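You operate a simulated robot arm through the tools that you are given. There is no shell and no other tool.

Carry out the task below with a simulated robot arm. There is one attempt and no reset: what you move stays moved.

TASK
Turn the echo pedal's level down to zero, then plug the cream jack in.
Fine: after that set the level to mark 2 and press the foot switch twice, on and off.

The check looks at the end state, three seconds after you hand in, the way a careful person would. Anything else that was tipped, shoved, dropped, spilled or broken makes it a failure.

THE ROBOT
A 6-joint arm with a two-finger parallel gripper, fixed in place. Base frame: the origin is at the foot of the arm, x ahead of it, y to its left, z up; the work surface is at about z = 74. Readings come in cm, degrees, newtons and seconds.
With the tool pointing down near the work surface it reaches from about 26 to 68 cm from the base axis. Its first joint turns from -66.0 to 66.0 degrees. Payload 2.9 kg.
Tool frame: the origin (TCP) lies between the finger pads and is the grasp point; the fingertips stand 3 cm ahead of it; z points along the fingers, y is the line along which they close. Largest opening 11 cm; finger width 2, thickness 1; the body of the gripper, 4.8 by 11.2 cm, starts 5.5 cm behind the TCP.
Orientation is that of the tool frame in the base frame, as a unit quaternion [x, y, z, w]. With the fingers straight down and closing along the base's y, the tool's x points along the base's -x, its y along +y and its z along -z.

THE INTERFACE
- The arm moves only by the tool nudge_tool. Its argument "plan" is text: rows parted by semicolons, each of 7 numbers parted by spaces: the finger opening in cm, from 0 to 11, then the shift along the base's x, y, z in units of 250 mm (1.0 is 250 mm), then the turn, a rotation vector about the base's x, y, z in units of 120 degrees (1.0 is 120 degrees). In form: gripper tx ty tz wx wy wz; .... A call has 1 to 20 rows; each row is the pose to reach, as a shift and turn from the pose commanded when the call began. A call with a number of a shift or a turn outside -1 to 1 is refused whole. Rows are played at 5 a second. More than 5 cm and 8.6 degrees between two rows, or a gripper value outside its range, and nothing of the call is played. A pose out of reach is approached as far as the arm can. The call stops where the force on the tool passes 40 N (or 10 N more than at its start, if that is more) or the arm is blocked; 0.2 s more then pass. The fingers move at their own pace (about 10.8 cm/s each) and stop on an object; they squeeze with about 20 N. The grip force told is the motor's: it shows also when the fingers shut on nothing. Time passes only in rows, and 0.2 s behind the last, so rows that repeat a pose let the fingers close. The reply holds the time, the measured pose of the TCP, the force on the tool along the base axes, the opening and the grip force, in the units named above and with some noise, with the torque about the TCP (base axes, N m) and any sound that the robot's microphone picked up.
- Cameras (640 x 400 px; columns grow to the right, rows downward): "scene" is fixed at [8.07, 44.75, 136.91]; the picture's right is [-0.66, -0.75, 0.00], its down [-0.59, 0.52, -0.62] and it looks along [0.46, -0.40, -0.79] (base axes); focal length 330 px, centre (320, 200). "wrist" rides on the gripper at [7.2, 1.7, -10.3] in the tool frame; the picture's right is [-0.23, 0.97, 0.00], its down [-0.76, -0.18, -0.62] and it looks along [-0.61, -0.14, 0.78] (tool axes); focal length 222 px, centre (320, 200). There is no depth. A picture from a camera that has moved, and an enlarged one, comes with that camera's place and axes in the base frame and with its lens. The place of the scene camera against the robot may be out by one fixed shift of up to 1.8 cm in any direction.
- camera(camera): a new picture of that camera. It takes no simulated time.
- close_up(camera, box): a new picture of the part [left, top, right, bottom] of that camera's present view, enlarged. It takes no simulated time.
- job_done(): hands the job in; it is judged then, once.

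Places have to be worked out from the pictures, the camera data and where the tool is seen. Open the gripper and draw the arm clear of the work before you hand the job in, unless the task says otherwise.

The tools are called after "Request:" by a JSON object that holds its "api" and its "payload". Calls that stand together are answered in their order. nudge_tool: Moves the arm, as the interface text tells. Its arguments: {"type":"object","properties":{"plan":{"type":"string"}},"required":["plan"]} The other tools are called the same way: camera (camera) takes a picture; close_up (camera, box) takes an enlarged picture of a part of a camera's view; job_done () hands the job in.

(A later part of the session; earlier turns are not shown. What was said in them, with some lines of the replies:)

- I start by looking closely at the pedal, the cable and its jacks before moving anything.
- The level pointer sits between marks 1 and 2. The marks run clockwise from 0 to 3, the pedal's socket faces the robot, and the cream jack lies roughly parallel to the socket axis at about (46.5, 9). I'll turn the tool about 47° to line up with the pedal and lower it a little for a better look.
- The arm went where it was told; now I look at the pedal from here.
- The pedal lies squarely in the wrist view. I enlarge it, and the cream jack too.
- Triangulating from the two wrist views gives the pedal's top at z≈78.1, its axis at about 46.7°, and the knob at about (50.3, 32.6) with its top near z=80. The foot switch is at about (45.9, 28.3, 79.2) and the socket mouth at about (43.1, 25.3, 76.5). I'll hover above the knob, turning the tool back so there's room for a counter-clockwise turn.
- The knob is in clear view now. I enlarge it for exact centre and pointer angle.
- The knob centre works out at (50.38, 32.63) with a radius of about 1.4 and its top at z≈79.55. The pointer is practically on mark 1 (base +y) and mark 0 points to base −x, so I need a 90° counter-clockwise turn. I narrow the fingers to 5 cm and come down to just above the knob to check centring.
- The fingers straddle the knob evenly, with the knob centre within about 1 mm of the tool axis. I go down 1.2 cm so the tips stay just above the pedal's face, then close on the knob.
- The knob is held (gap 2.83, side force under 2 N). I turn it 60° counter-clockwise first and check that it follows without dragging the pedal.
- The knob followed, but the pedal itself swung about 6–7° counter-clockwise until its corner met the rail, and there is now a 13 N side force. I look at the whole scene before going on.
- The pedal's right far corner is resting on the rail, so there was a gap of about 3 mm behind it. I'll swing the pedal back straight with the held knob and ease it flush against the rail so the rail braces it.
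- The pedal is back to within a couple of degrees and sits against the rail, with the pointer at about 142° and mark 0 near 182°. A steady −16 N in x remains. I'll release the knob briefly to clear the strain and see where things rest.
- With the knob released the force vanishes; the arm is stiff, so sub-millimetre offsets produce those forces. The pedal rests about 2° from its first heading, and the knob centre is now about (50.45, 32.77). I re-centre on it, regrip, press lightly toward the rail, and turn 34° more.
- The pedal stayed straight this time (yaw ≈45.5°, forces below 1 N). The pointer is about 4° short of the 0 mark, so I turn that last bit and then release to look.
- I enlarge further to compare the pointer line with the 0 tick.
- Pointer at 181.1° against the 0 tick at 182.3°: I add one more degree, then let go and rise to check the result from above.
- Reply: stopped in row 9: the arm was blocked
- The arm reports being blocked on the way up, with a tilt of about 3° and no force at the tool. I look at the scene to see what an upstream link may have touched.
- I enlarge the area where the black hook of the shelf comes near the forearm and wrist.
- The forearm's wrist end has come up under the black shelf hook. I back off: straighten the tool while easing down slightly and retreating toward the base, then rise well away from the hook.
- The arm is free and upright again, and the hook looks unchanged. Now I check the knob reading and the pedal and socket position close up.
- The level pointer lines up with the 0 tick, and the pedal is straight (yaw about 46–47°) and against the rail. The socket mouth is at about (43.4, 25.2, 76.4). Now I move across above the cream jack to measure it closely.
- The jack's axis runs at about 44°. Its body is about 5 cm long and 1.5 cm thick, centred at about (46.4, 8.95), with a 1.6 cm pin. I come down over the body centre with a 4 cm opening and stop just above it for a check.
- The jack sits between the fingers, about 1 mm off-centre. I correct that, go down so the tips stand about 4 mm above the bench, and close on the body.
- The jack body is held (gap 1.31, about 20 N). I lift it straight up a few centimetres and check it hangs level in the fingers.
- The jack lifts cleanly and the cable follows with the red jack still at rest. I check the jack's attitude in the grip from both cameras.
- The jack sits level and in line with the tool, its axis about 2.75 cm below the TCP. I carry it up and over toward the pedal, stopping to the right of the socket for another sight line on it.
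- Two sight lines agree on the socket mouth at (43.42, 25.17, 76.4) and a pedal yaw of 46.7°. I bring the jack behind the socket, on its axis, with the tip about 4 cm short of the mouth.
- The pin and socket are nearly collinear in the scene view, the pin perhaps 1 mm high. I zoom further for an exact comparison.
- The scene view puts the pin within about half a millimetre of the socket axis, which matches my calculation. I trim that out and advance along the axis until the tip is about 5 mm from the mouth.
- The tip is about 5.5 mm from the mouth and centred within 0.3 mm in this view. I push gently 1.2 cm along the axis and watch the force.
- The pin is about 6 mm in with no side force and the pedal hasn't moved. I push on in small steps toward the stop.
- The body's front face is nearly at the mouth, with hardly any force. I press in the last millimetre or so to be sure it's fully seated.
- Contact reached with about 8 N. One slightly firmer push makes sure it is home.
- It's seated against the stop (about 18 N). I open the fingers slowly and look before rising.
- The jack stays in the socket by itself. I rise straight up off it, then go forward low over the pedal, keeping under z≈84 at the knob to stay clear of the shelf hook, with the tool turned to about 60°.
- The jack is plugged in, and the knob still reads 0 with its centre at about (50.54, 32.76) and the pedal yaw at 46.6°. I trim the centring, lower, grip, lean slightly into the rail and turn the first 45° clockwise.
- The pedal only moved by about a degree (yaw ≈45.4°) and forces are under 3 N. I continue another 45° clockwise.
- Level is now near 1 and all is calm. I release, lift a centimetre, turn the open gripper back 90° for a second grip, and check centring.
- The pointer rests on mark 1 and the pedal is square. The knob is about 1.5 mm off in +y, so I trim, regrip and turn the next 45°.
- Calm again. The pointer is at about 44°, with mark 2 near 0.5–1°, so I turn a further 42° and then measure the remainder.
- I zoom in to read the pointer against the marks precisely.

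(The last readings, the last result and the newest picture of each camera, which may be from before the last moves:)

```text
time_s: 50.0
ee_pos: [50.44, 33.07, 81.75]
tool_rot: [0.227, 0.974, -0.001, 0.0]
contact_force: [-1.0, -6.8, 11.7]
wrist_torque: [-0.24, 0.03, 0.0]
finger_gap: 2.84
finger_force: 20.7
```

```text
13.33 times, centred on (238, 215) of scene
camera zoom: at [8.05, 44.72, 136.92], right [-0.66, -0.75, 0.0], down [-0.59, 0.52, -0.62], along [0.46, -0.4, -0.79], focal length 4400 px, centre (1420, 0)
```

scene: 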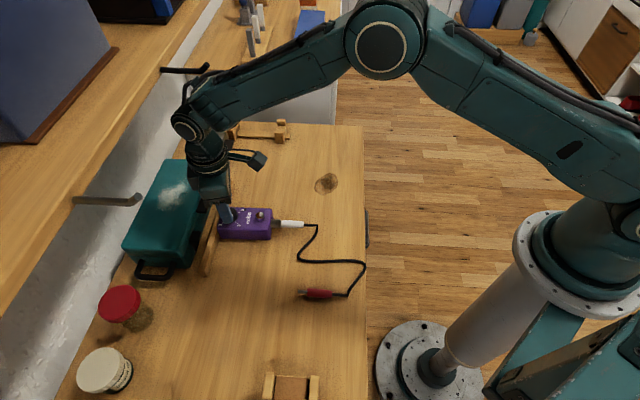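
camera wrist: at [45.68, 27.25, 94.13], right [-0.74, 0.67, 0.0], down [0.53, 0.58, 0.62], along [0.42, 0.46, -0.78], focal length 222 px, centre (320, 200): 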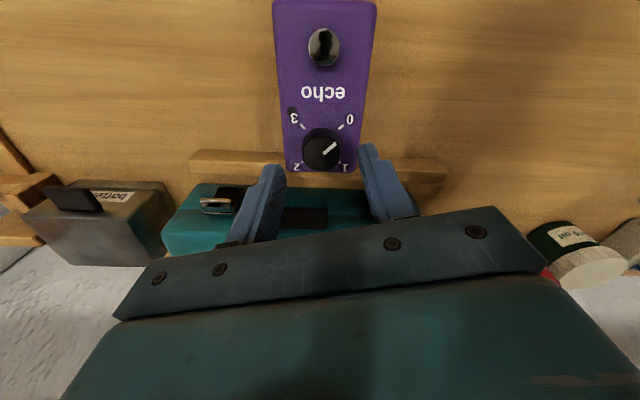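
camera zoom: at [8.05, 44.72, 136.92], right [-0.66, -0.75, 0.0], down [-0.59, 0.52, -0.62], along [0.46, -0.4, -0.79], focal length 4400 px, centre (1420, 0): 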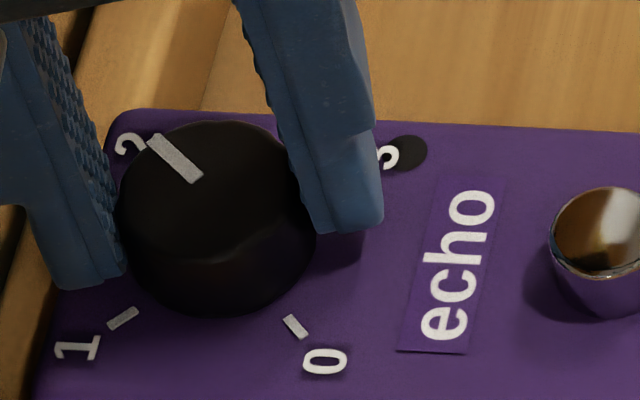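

Both cameras put the pointer at about 6° with mark 2 near 0.6°. I turn 4.5° more clockwise and re-measure.

Request:
{"api": "nudge_tool", "payload": {"plan": "0 0 0 0 0 0 -0.019; 0 0 0 0 0 0 -0.0375; 0 0 0 0 0 0 -0.0375"}}

Request:
{"api": "close_up", "payload": {"camera": "wrist", "box": [295, 125, 350, 190]}}

Request:
{"api": "close_up", "payload": {"camera": "scene", "box": [215, 200, 260, 230]}}

```text
time_s: 50.8
ee_pos: [50.51, 32.99, 81.65]
tool_rot: [0.266, 0.964, 0.0, 0.0]
contact_force: [0.6, -9.6, 11.2]
wrist_torque: [-0.29, -0.07, -0.02]
finger_gap: 2.85
finger_force: 20.1
```

```text
6.15 times, centred on (322, 158) of wrist
camera zoom: at [45.07, 38.12, 92.0], right [0.69, 0.72, 0.0], down [0.56, -0.54, 0.62], along [0.45, -0.43, -0.78], focal length 1367 px, centre (305, 462)
```

zoom: 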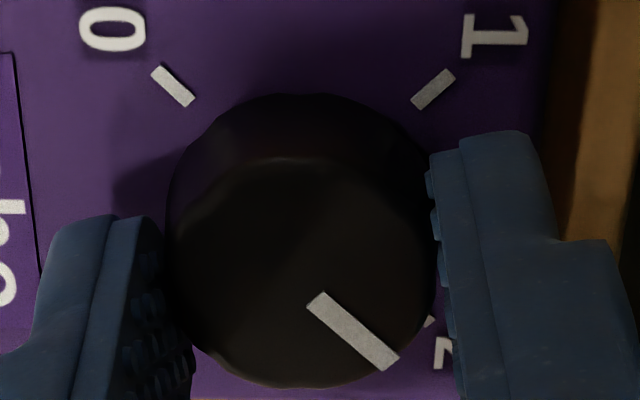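

```text
13.33 times, centred on (238, 215) of scene
camera zoom: at [8.05, 44.72, 136.92], right [-0.66, -0.75, 0.0], down [-0.59, 0.52, -0.62], along [0.46, -0.4, -0.79], focal length 4400 px, centre (1420, 0)
```

zoom: 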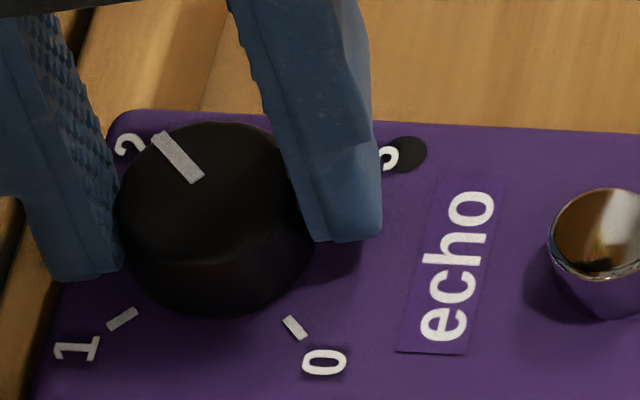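

The pointer is now at about 2.2° against mark 2 at about 0.5°. I add the last 1.7°, then release and check with the view unobstructed.

Request:
{"api": "nudge_tool", "payload": {"plan": "0 0 0 0 0 0 -0.014; 0 0 0 0 0 0 -0.014; 0 0 0 0 0 0 -0.014; 3.6 0 0 0 0 0 -0.014; 5 0 0 0 0 0 -0.014; 5 0 0 0.024 0 0 -0.014; 5 0 0 0.048 0 0 -0.014; 5 0 0 0.06 0 0 -0.014; 5 0 0 0.06 0 0 -0.014"}}

Request:
{"api": "close_up", "payload": {"camera": "wrist", "box": [275, 90, 365, 190]}}

Request:
{"api": "close_up", "payload": {"camera": "scene", "box": [215, 200, 260, 230]}}

```text
time_s: 52.8
ee_pos: [50.39, 33.0, 83.22]
tool_rot: [0.279, 0.96, -0.001, 0.0]
contact_force: [-0.7, -0.3, -0.4]
wrist_torque: [0.01, 0.0, 0.0]
finger_gap: 5.01
finger_force: 0.1
```

```text
4.00 times, centred on (320, 140) of wrist
camera zoom: at [45.22, 38.27, 93.46], right [0.71, 0.7, 0.0], down [0.55, -0.56, 0.62], along [0.44, -0.45, -0.78], focal length 888 px, centre (320, 440)
```

zoom: 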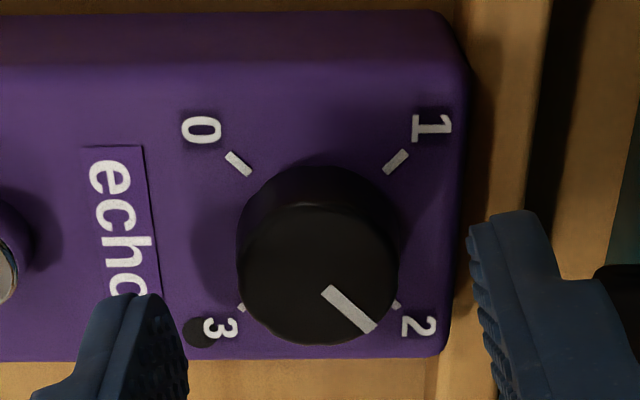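

```text
13.33 times, centred on (238, 215) of scene
camera zoom: at [8.07, 44.75, 136.91], right [-0.66, -0.75, 0.0], down [-0.59, 0.52, -0.62], along [0.46, -0.4, -0.79], focal length 4400 px, centre (1420, 0)
```

zoom: 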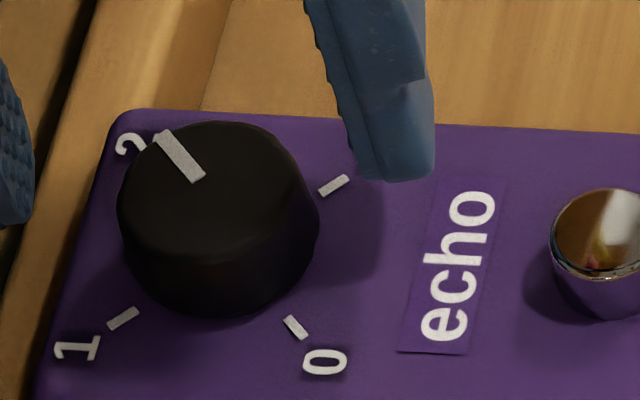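

The pointer reads 0.5° against mark 2 at 0.3°, so the level is on 2. Next is the foot switch: I lift a little, draw back along the pedal to above it, and measure where it is.

Request:
{"api": "nudge_tool", "payload": {"plan": "5 0 0 0.028 0 0 0; 5 -0.057 -0.058 0.03 0 0 0; 5 -0.115 -0.117 0.06 0 0 0; 5 -0.172 -0.176 0.1 0 0 0; 5 -0.172 -0.176 0.1 0 0 0"}}

Request:
{"api": "camera", "payload": {"camera": "wrist"}}

Request:
{"api": "close_up", "payload": {"camera": "wrist", "box": [250, 80, 390, 200]}}

Request:
{"api": "close_up", "payload": {"camera": "scene", "box": [190, 180, 330, 270]}}

```text
time_s: 54.0
ee_pos: [46.24, 28.52, 85.63]
tool_rot: [0.279, 0.96, -0.001, -0.001]
contact_force: [0.3, -0.2, 0.5]
wrist_torque: [-0.01, 0.0, 0.02]
finger_gap: 5.02
finger_force: 0.1
```

```text
taken
camera wrist: at [40.87, 33.86, 95.9], right [0.71, 0.7, 0.0], down [0.55, -0.56, 0.62], along [0.44, -0.45, -0.78], focal length 222 px, centre (320, 200)
```

wrist: 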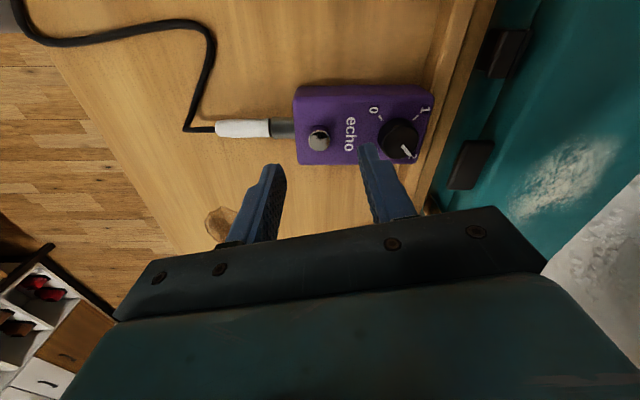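

```text
3.33 times, centred on (320, 140) of wrist
camera zoom: at [40.87, 33.86, 95.9], right [0.71, 0.7, 0.0], down [0.55, -0.56, 0.62], along [0.44, -0.45, -0.78], focal length 740 px, centre (320, 400)
```

zoom: 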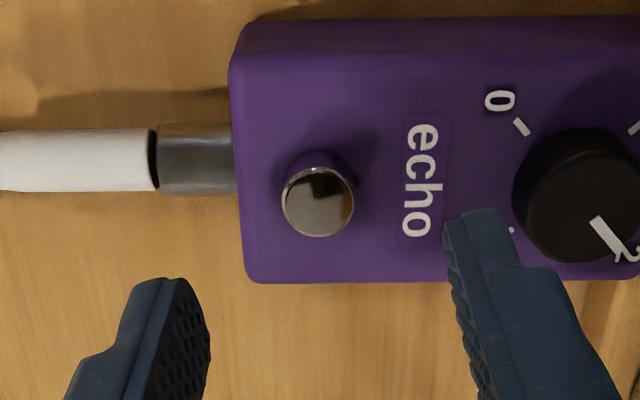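

```text
4.44 times, centred on (260, 225) of scene
camera zoom: at [8.07, 44.75, 136.91], right [-0.66, -0.75, 0.0], down [-0.59, 0.52, -0.62], along [0.46, -0.4, -0.79], focal length 1467 px, centre (587, 89)
```

zoom: 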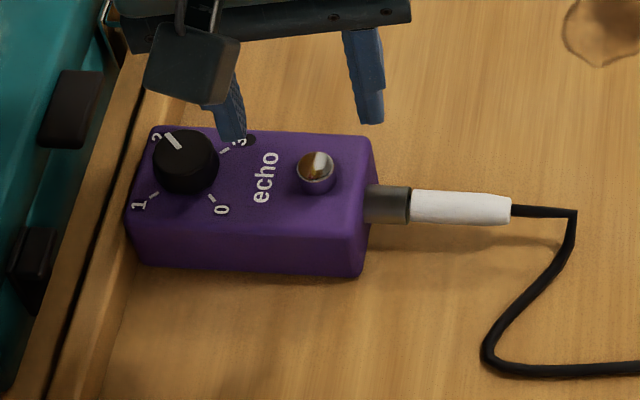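

The jack is flush in the socket. The foot switch top is at about (46.0, 28.6, 79.1), directly under the tool. I close the fingers and come down to just touch it, watching the force.

Request:
{"api": "nudge_tool", "payload": {"plan": "2 0 0 0 0 0 0; 0 0 0 0 0 0 0; 0 0 0 0 0 0 0; 0 0 0 -0.05 0 0 0; 0 0 0 -0.1 0 0 0; 0 0 0 -0.124 0 0 0; 0 0 0 -0.132 0 0 0; 0 0 0 -0.136 0 0 0; 0 0 0 -0.136 0 0 0"}}

Request:
{"api": "camera", "payload": {"camera": "wrist"}}

Request:
{"api": "close_up", "payload": {"camera": "wrist", "box": [270, 90, 410, 210]}}

Request:
{"api": "close_up", "payload": {"camera": "scene", "box": [210, 190, 290, 250]}}

```text
time_s: 56.0
ee_pos: [46.13, 28.67, 82.2]
tool_rot: [0.278, 0.96, -0.001, 0.0]
contact_force: [0.7, -0.2, 2.4]
wrist_torque: [-0.01, -0.05, -0.01]
finger_gap: 0.0
finger_force: 20.5
```

```text
taken
camera wrist: at [40.93, 33.9, 92.54], right [0.71, 0.7, 0.0], down [0.55, -0.56, 0.62], along [0.44, -0.45, -0.78], focal length 222 px, centre (320, 200)
```

wrist: 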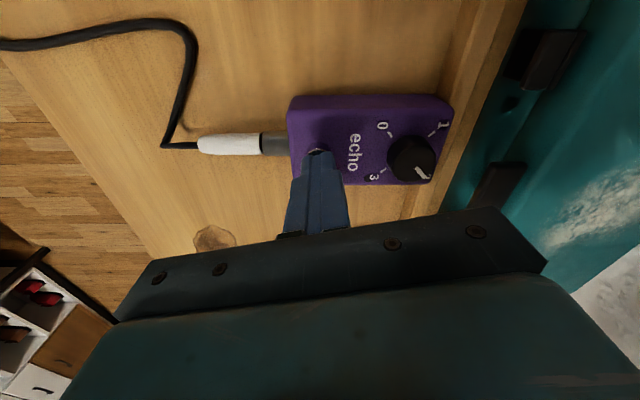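

```text
3.33 times, centred on (340, 150) of wrist
camera zoom: at [40.93, 33.9, 92.54], right [0.71, 0.7, 0.0], down [0.55, -0.56, 0.62], along [0.44, -0.45, -0.78], focal length 740 px, centre (253, 367)
```

zoom: 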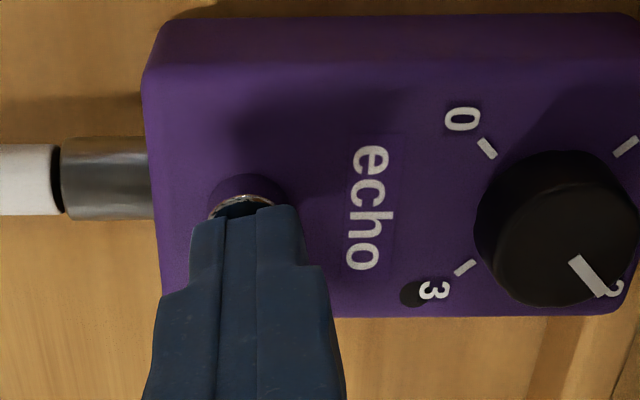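

```text
6.67 times, centred on (250, 220) of scene
camera zoom: at [8.07, 44.74, 136.91], right [-0.66, -0.75, 0.0], down [-0.59, 0.52, -0.62], along [0.46, -0.4, -0.79], focal length 2200 px, centre (787, 67)
```

zoom: 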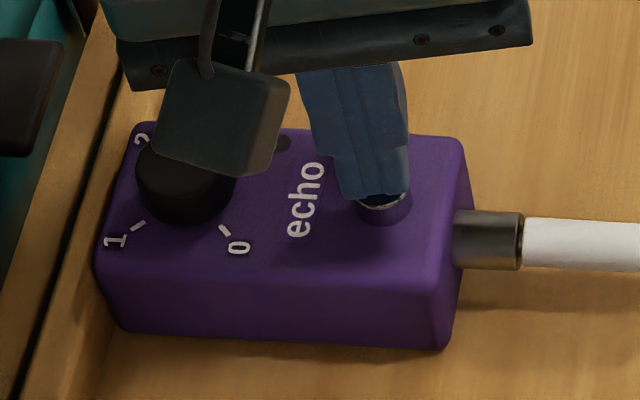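

The fingertips just touch the switch (2.4 N), and I can see the LED beside mark 3, dark. I press down in half-millimetre steps, 3 mm in all, listening for a click.

Request:
{"api": "nudge_tool", "payload": {"plan": "0 0 0 -0.003 0 0 0; 0 0 0 -0.006 0 0 0; 0 0 0 -0.009 0 0 0; 0 0 0 -0.012 0 0 0; 0 0 0 -0.012 0 0 0"}}

Request:
{"api": "close_up", "payload": {"camera": "wrist", "box": [270, 90, 410, 210]}}

```text
time_s: 57.2
ee_pos: [46.11, 28.68, 82.05]
tool_rot: [0.279, 0.96, 0.0, 0.0]
contact_force: [1.1, -1.3, 3.7]
wrist_torque: [0.0, -0.03, 0.0]
finger_gap: 0.03
finger_force: 20.0
heard: click
```

```text
3.33 times, centred on (340, 150) of wrist
camera zoom: at [40.9, 33.93, 92.3], right [0.71, 0.7, 0.0], down [0.55, -0.56, 0.62], along [0.44, -0.44, -0.78], focal length 740 px, centre (253, 367)
```

zoom: 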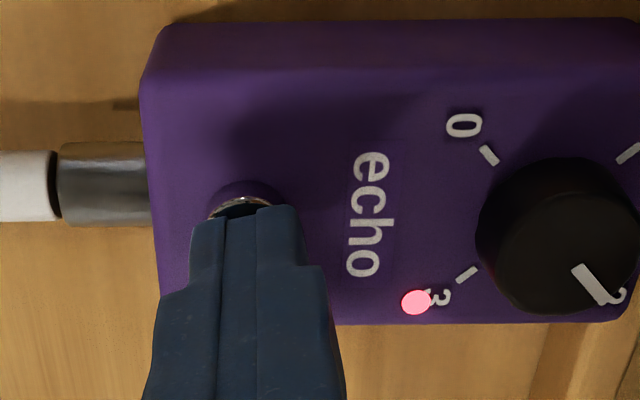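

There was a click and the LED lit: first press done. I lift well clear so the switch springs back, and confirm the LED stays on.

Request:
{"api": "nudge_tool", "payload": {"plan": "0 0 0 0.01 0 0 0; 0 0 0 0.025 0 0 0; 0 0 0 0.04 0 0 0; 0 0 0 0.04 0 0 0; 0 0 0 0.04 0 0 0"}}

Request:
{"api": "close_up", "payload": {"camera": "wrist", "box": [270, 90, 410, 210]}}

```text
time_s: 58.4
ee_pos: [46.09, 28.6, 83.05]
tool_rot: [0.28, 0.96, -0.001, 0.001]
contact_force: [-0.4, -0.1, 0.4]
wrist_torque: [-0.05, 0.04, 0.0]
finger_gap: 0.0
finger_force: 20.4
```

```text
3.33 times, centred on (340, 150) of wrist
camera zoom: at [40.93, 33.87, 93.34], right [0.71, 0.7, 0.0], down [0.55, -0.56, 0.62], along [0.44, -0.45, -0.78], focal length 740 px, centre (253, 367)
```

zoom: 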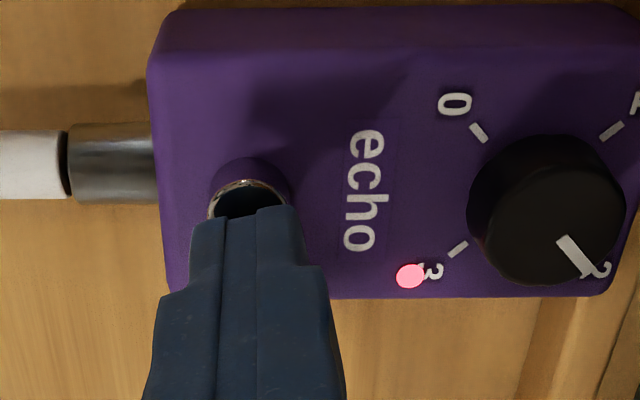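

The LED stays on with the switch released. Now the second press, same depth as before, to switch it off.

Request:
{"api": "nudge_tool", "payload": {"plan": "0 0 0 -0.015 0 0 0; 0 0 0 -0.028 0 0 0; 0 0 0 -0.031 0 0 0; 0 0 0 -0.034 0 0 0; 0 0 0 -0.037 0 0 0; 0 0 0 -0.04 0 0 0; 0 0 0 -0.04 0 0 0"}}

Request:
{"api": "close_up", "payload": {"camera": "wrist", "box": [270, 90, 410, 210]}}

```text
time_s: 60.0
ee_pos: [46.29, 28.64, 82.01]
tool_rot: [0.279, 0.96, 0.0, -0.001]
contact_force: [0.4, 0.8, 1.9]
wrist_torque: [0.0, 0.0, 0.01]
finger_gap: 0.01
finger_force: 20.1
heard: click
```

```text
3.33 times, centred on (340, 150) of wrist
camera zoom: at [40.92, 33.95, 92.3], right [0.71, 0.7, 0.0], down [0.55, -0.56, 0.62], along [0.44, -0.44, -0.78], focal length 740 px, centre (253, 367)
```

zoom: 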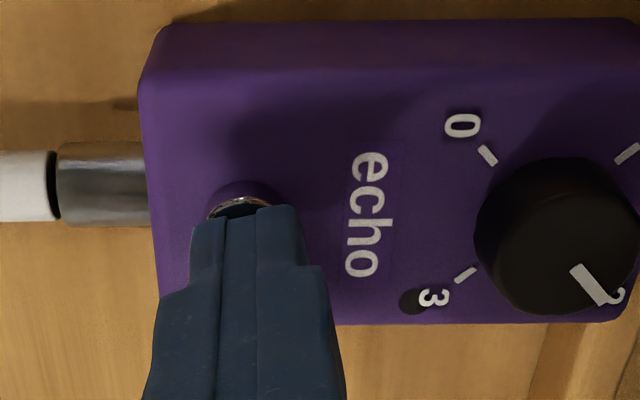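

A second click and the LED is dark again. I lift off, draw back up and away toward the base, and open the gripper.

Request:
{"api": "nudge_tool", "payload": {"plan": "0 0 0 0.03 0 0 0; 0 0 0 0.09 0 0 0; 0 -0.03 -0.03 0.16 0 0 0; 2 -0.1 -0.1 0.24 0 0 0; 4 -0.18 -0.18 0.34 0 0 0; 6 -0.27 -0.27 0.45 0 0 0; 6 -0.36 -0.36 0.55 0 0 0; 6 -0.42 -0.42 0.65 0 0 0; 6 -0.42 -0.42 0.65 0 0 0"}}

Request:
{"api": "camera", "payload": {"camera": "scene"}}

Request:
{"api": "camera", "payload": {"camera": "wrist"}}

Request:
{"api": "close_up", "payload": {"camera": "scene", "box": [190, 180, 330, 270]}}

Request:
{"api": "close_up", "payload": {"camera": "scene", "box": [215, 200, 260, 230]}}

```text
time_s: 62.0
ee_pos: [35.69, 18.16, 98.02]
tool_rot: [0.278, 0.96, -0.002, -0.001]
contact_force: [0.3, 0.9, -0.2]
wrist_torque: [-0.01, 0.0, 0.04]
finger_gap: 6.0
finger_force: 0.1
```

```text
taken
```

scene: 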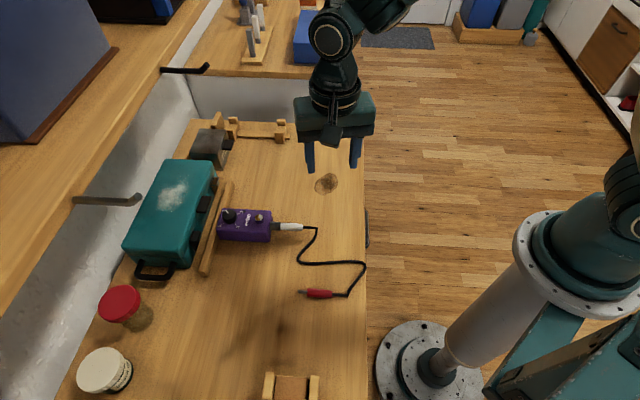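

```text
taken
camera wrist: at [30.35, 23.36, 108.34], right [0.71, 0.7, 0.0], down [0.55, -0.56, 0.62], along [0.44, -0.45, -0.78], focal length 222 px, centre (320, 200)
```

wrist: 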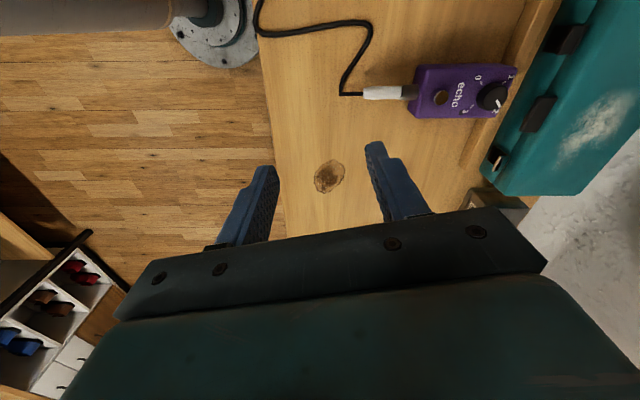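

```text
4.44 times, centred on (260, 225) of scene
camera zoom: at [8.07, 44.75, 136.91], right [-0.66, -0.75, 0.0], down [-0.59, 0.52, -0.62], along [0.46, -0.4, -0.79], focal length 1467 px, centre (587, 89)
```

zoom: 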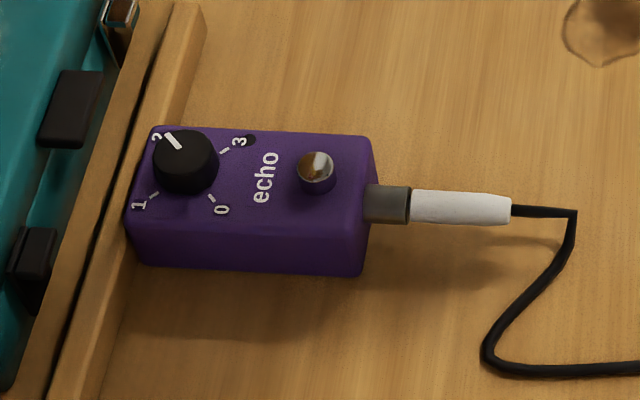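

```text
13.33 times, centred on (238, 215) of scene
camera zoom: at [8.07, 44.75, 136.91], right [-0.66, -0.75, 0.0], down [-0.59, 0.52, -0.62], along [0.46, -0.4, -0.79], focal length 4400 px, centre (1420, 0)
```

zoom: 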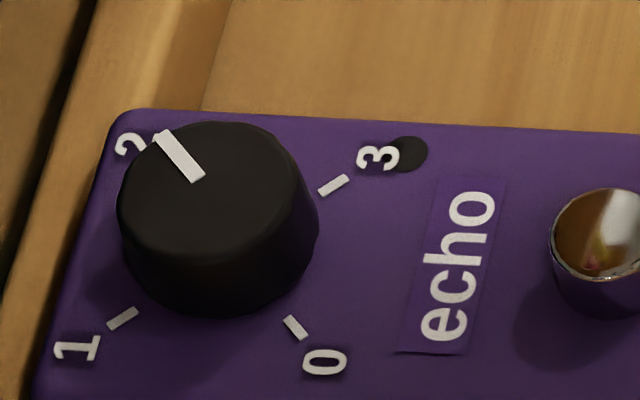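

Everything is as wanted: the jack is seated, the pointer is on 2, the LED is off, and the red jack, toolbox and jars are untouched. I open the gripper fully as a last step.

Request:
{"api": "nudge_tool", "payload": {"plan": "9 0 0 0 0 0 0; 11 0 0 0 0 0 0; 11 0 0 0 0 0 0"}}

Request:
{"api": "close_up", "payload": {"camera": "scene", "box": [190, 180, 390, 310]}}

```text
time_s: 62.8
ee_pos: [35.58, 18.16, 98.01]
tool_rot: [0.28, 0.96, -0.001, 0.0]
contact_force: [0.1, -0.1, 0.3]
wrist_torque: [-0.01, -0.03, -0.01]
finger_gap: 11.02
finger_force: 0.1
```

```text
3.08 times, centred on (290, 245) of scene
camera zoom: at [8.07, 44.75, 136.91], right [-0.66, -0.75, 0.0], down [-0.59, 0.52, -0.62], along [0.46, -0.4, -0.79], focal length 1015 px, centre (412, 62)
```

zoom: 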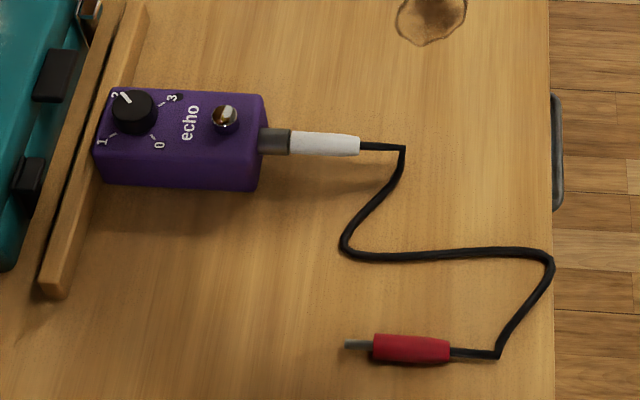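

The final picture shows the cream jack in the socket, the level on 2, the LED off and the arm clear with the gripper open. I hand the job in.

Request:
{"api": "job_done", "payload": {}}

```text
The job is handed in.
```

The job is handed in. The echo pedal's level went to zero first, and then the cream jack was plugged in. After that I set the level to mark 2 and pressed the foot switch twice.

- **Level:** the pointer reads within about 1–2° of mark 2.
- **Jack:** it is pushed fully into the socket and stayed there after I let go.
- **Foot switch:** each press clicked. The LED came on with the first press and went off with the second.

Two things happened along the way:

- **Pedal moved slightly:** while I first turned the knob, the pedal swung about 7° until its corner met the rail behind it. I straightened it and eased it a few millimetres so it sits flush against the rail. It ended within about a degree of its original heading.
- **Arm blocked once:** on the way up from the knob, the arm was blocked, apparently under the black hook on the shelf. I backed it off; the hook looks unchanged in the pictures.

The last pictures show the red jack, toolbox and jars where they were. The arm is clear of the work with the gripper open.
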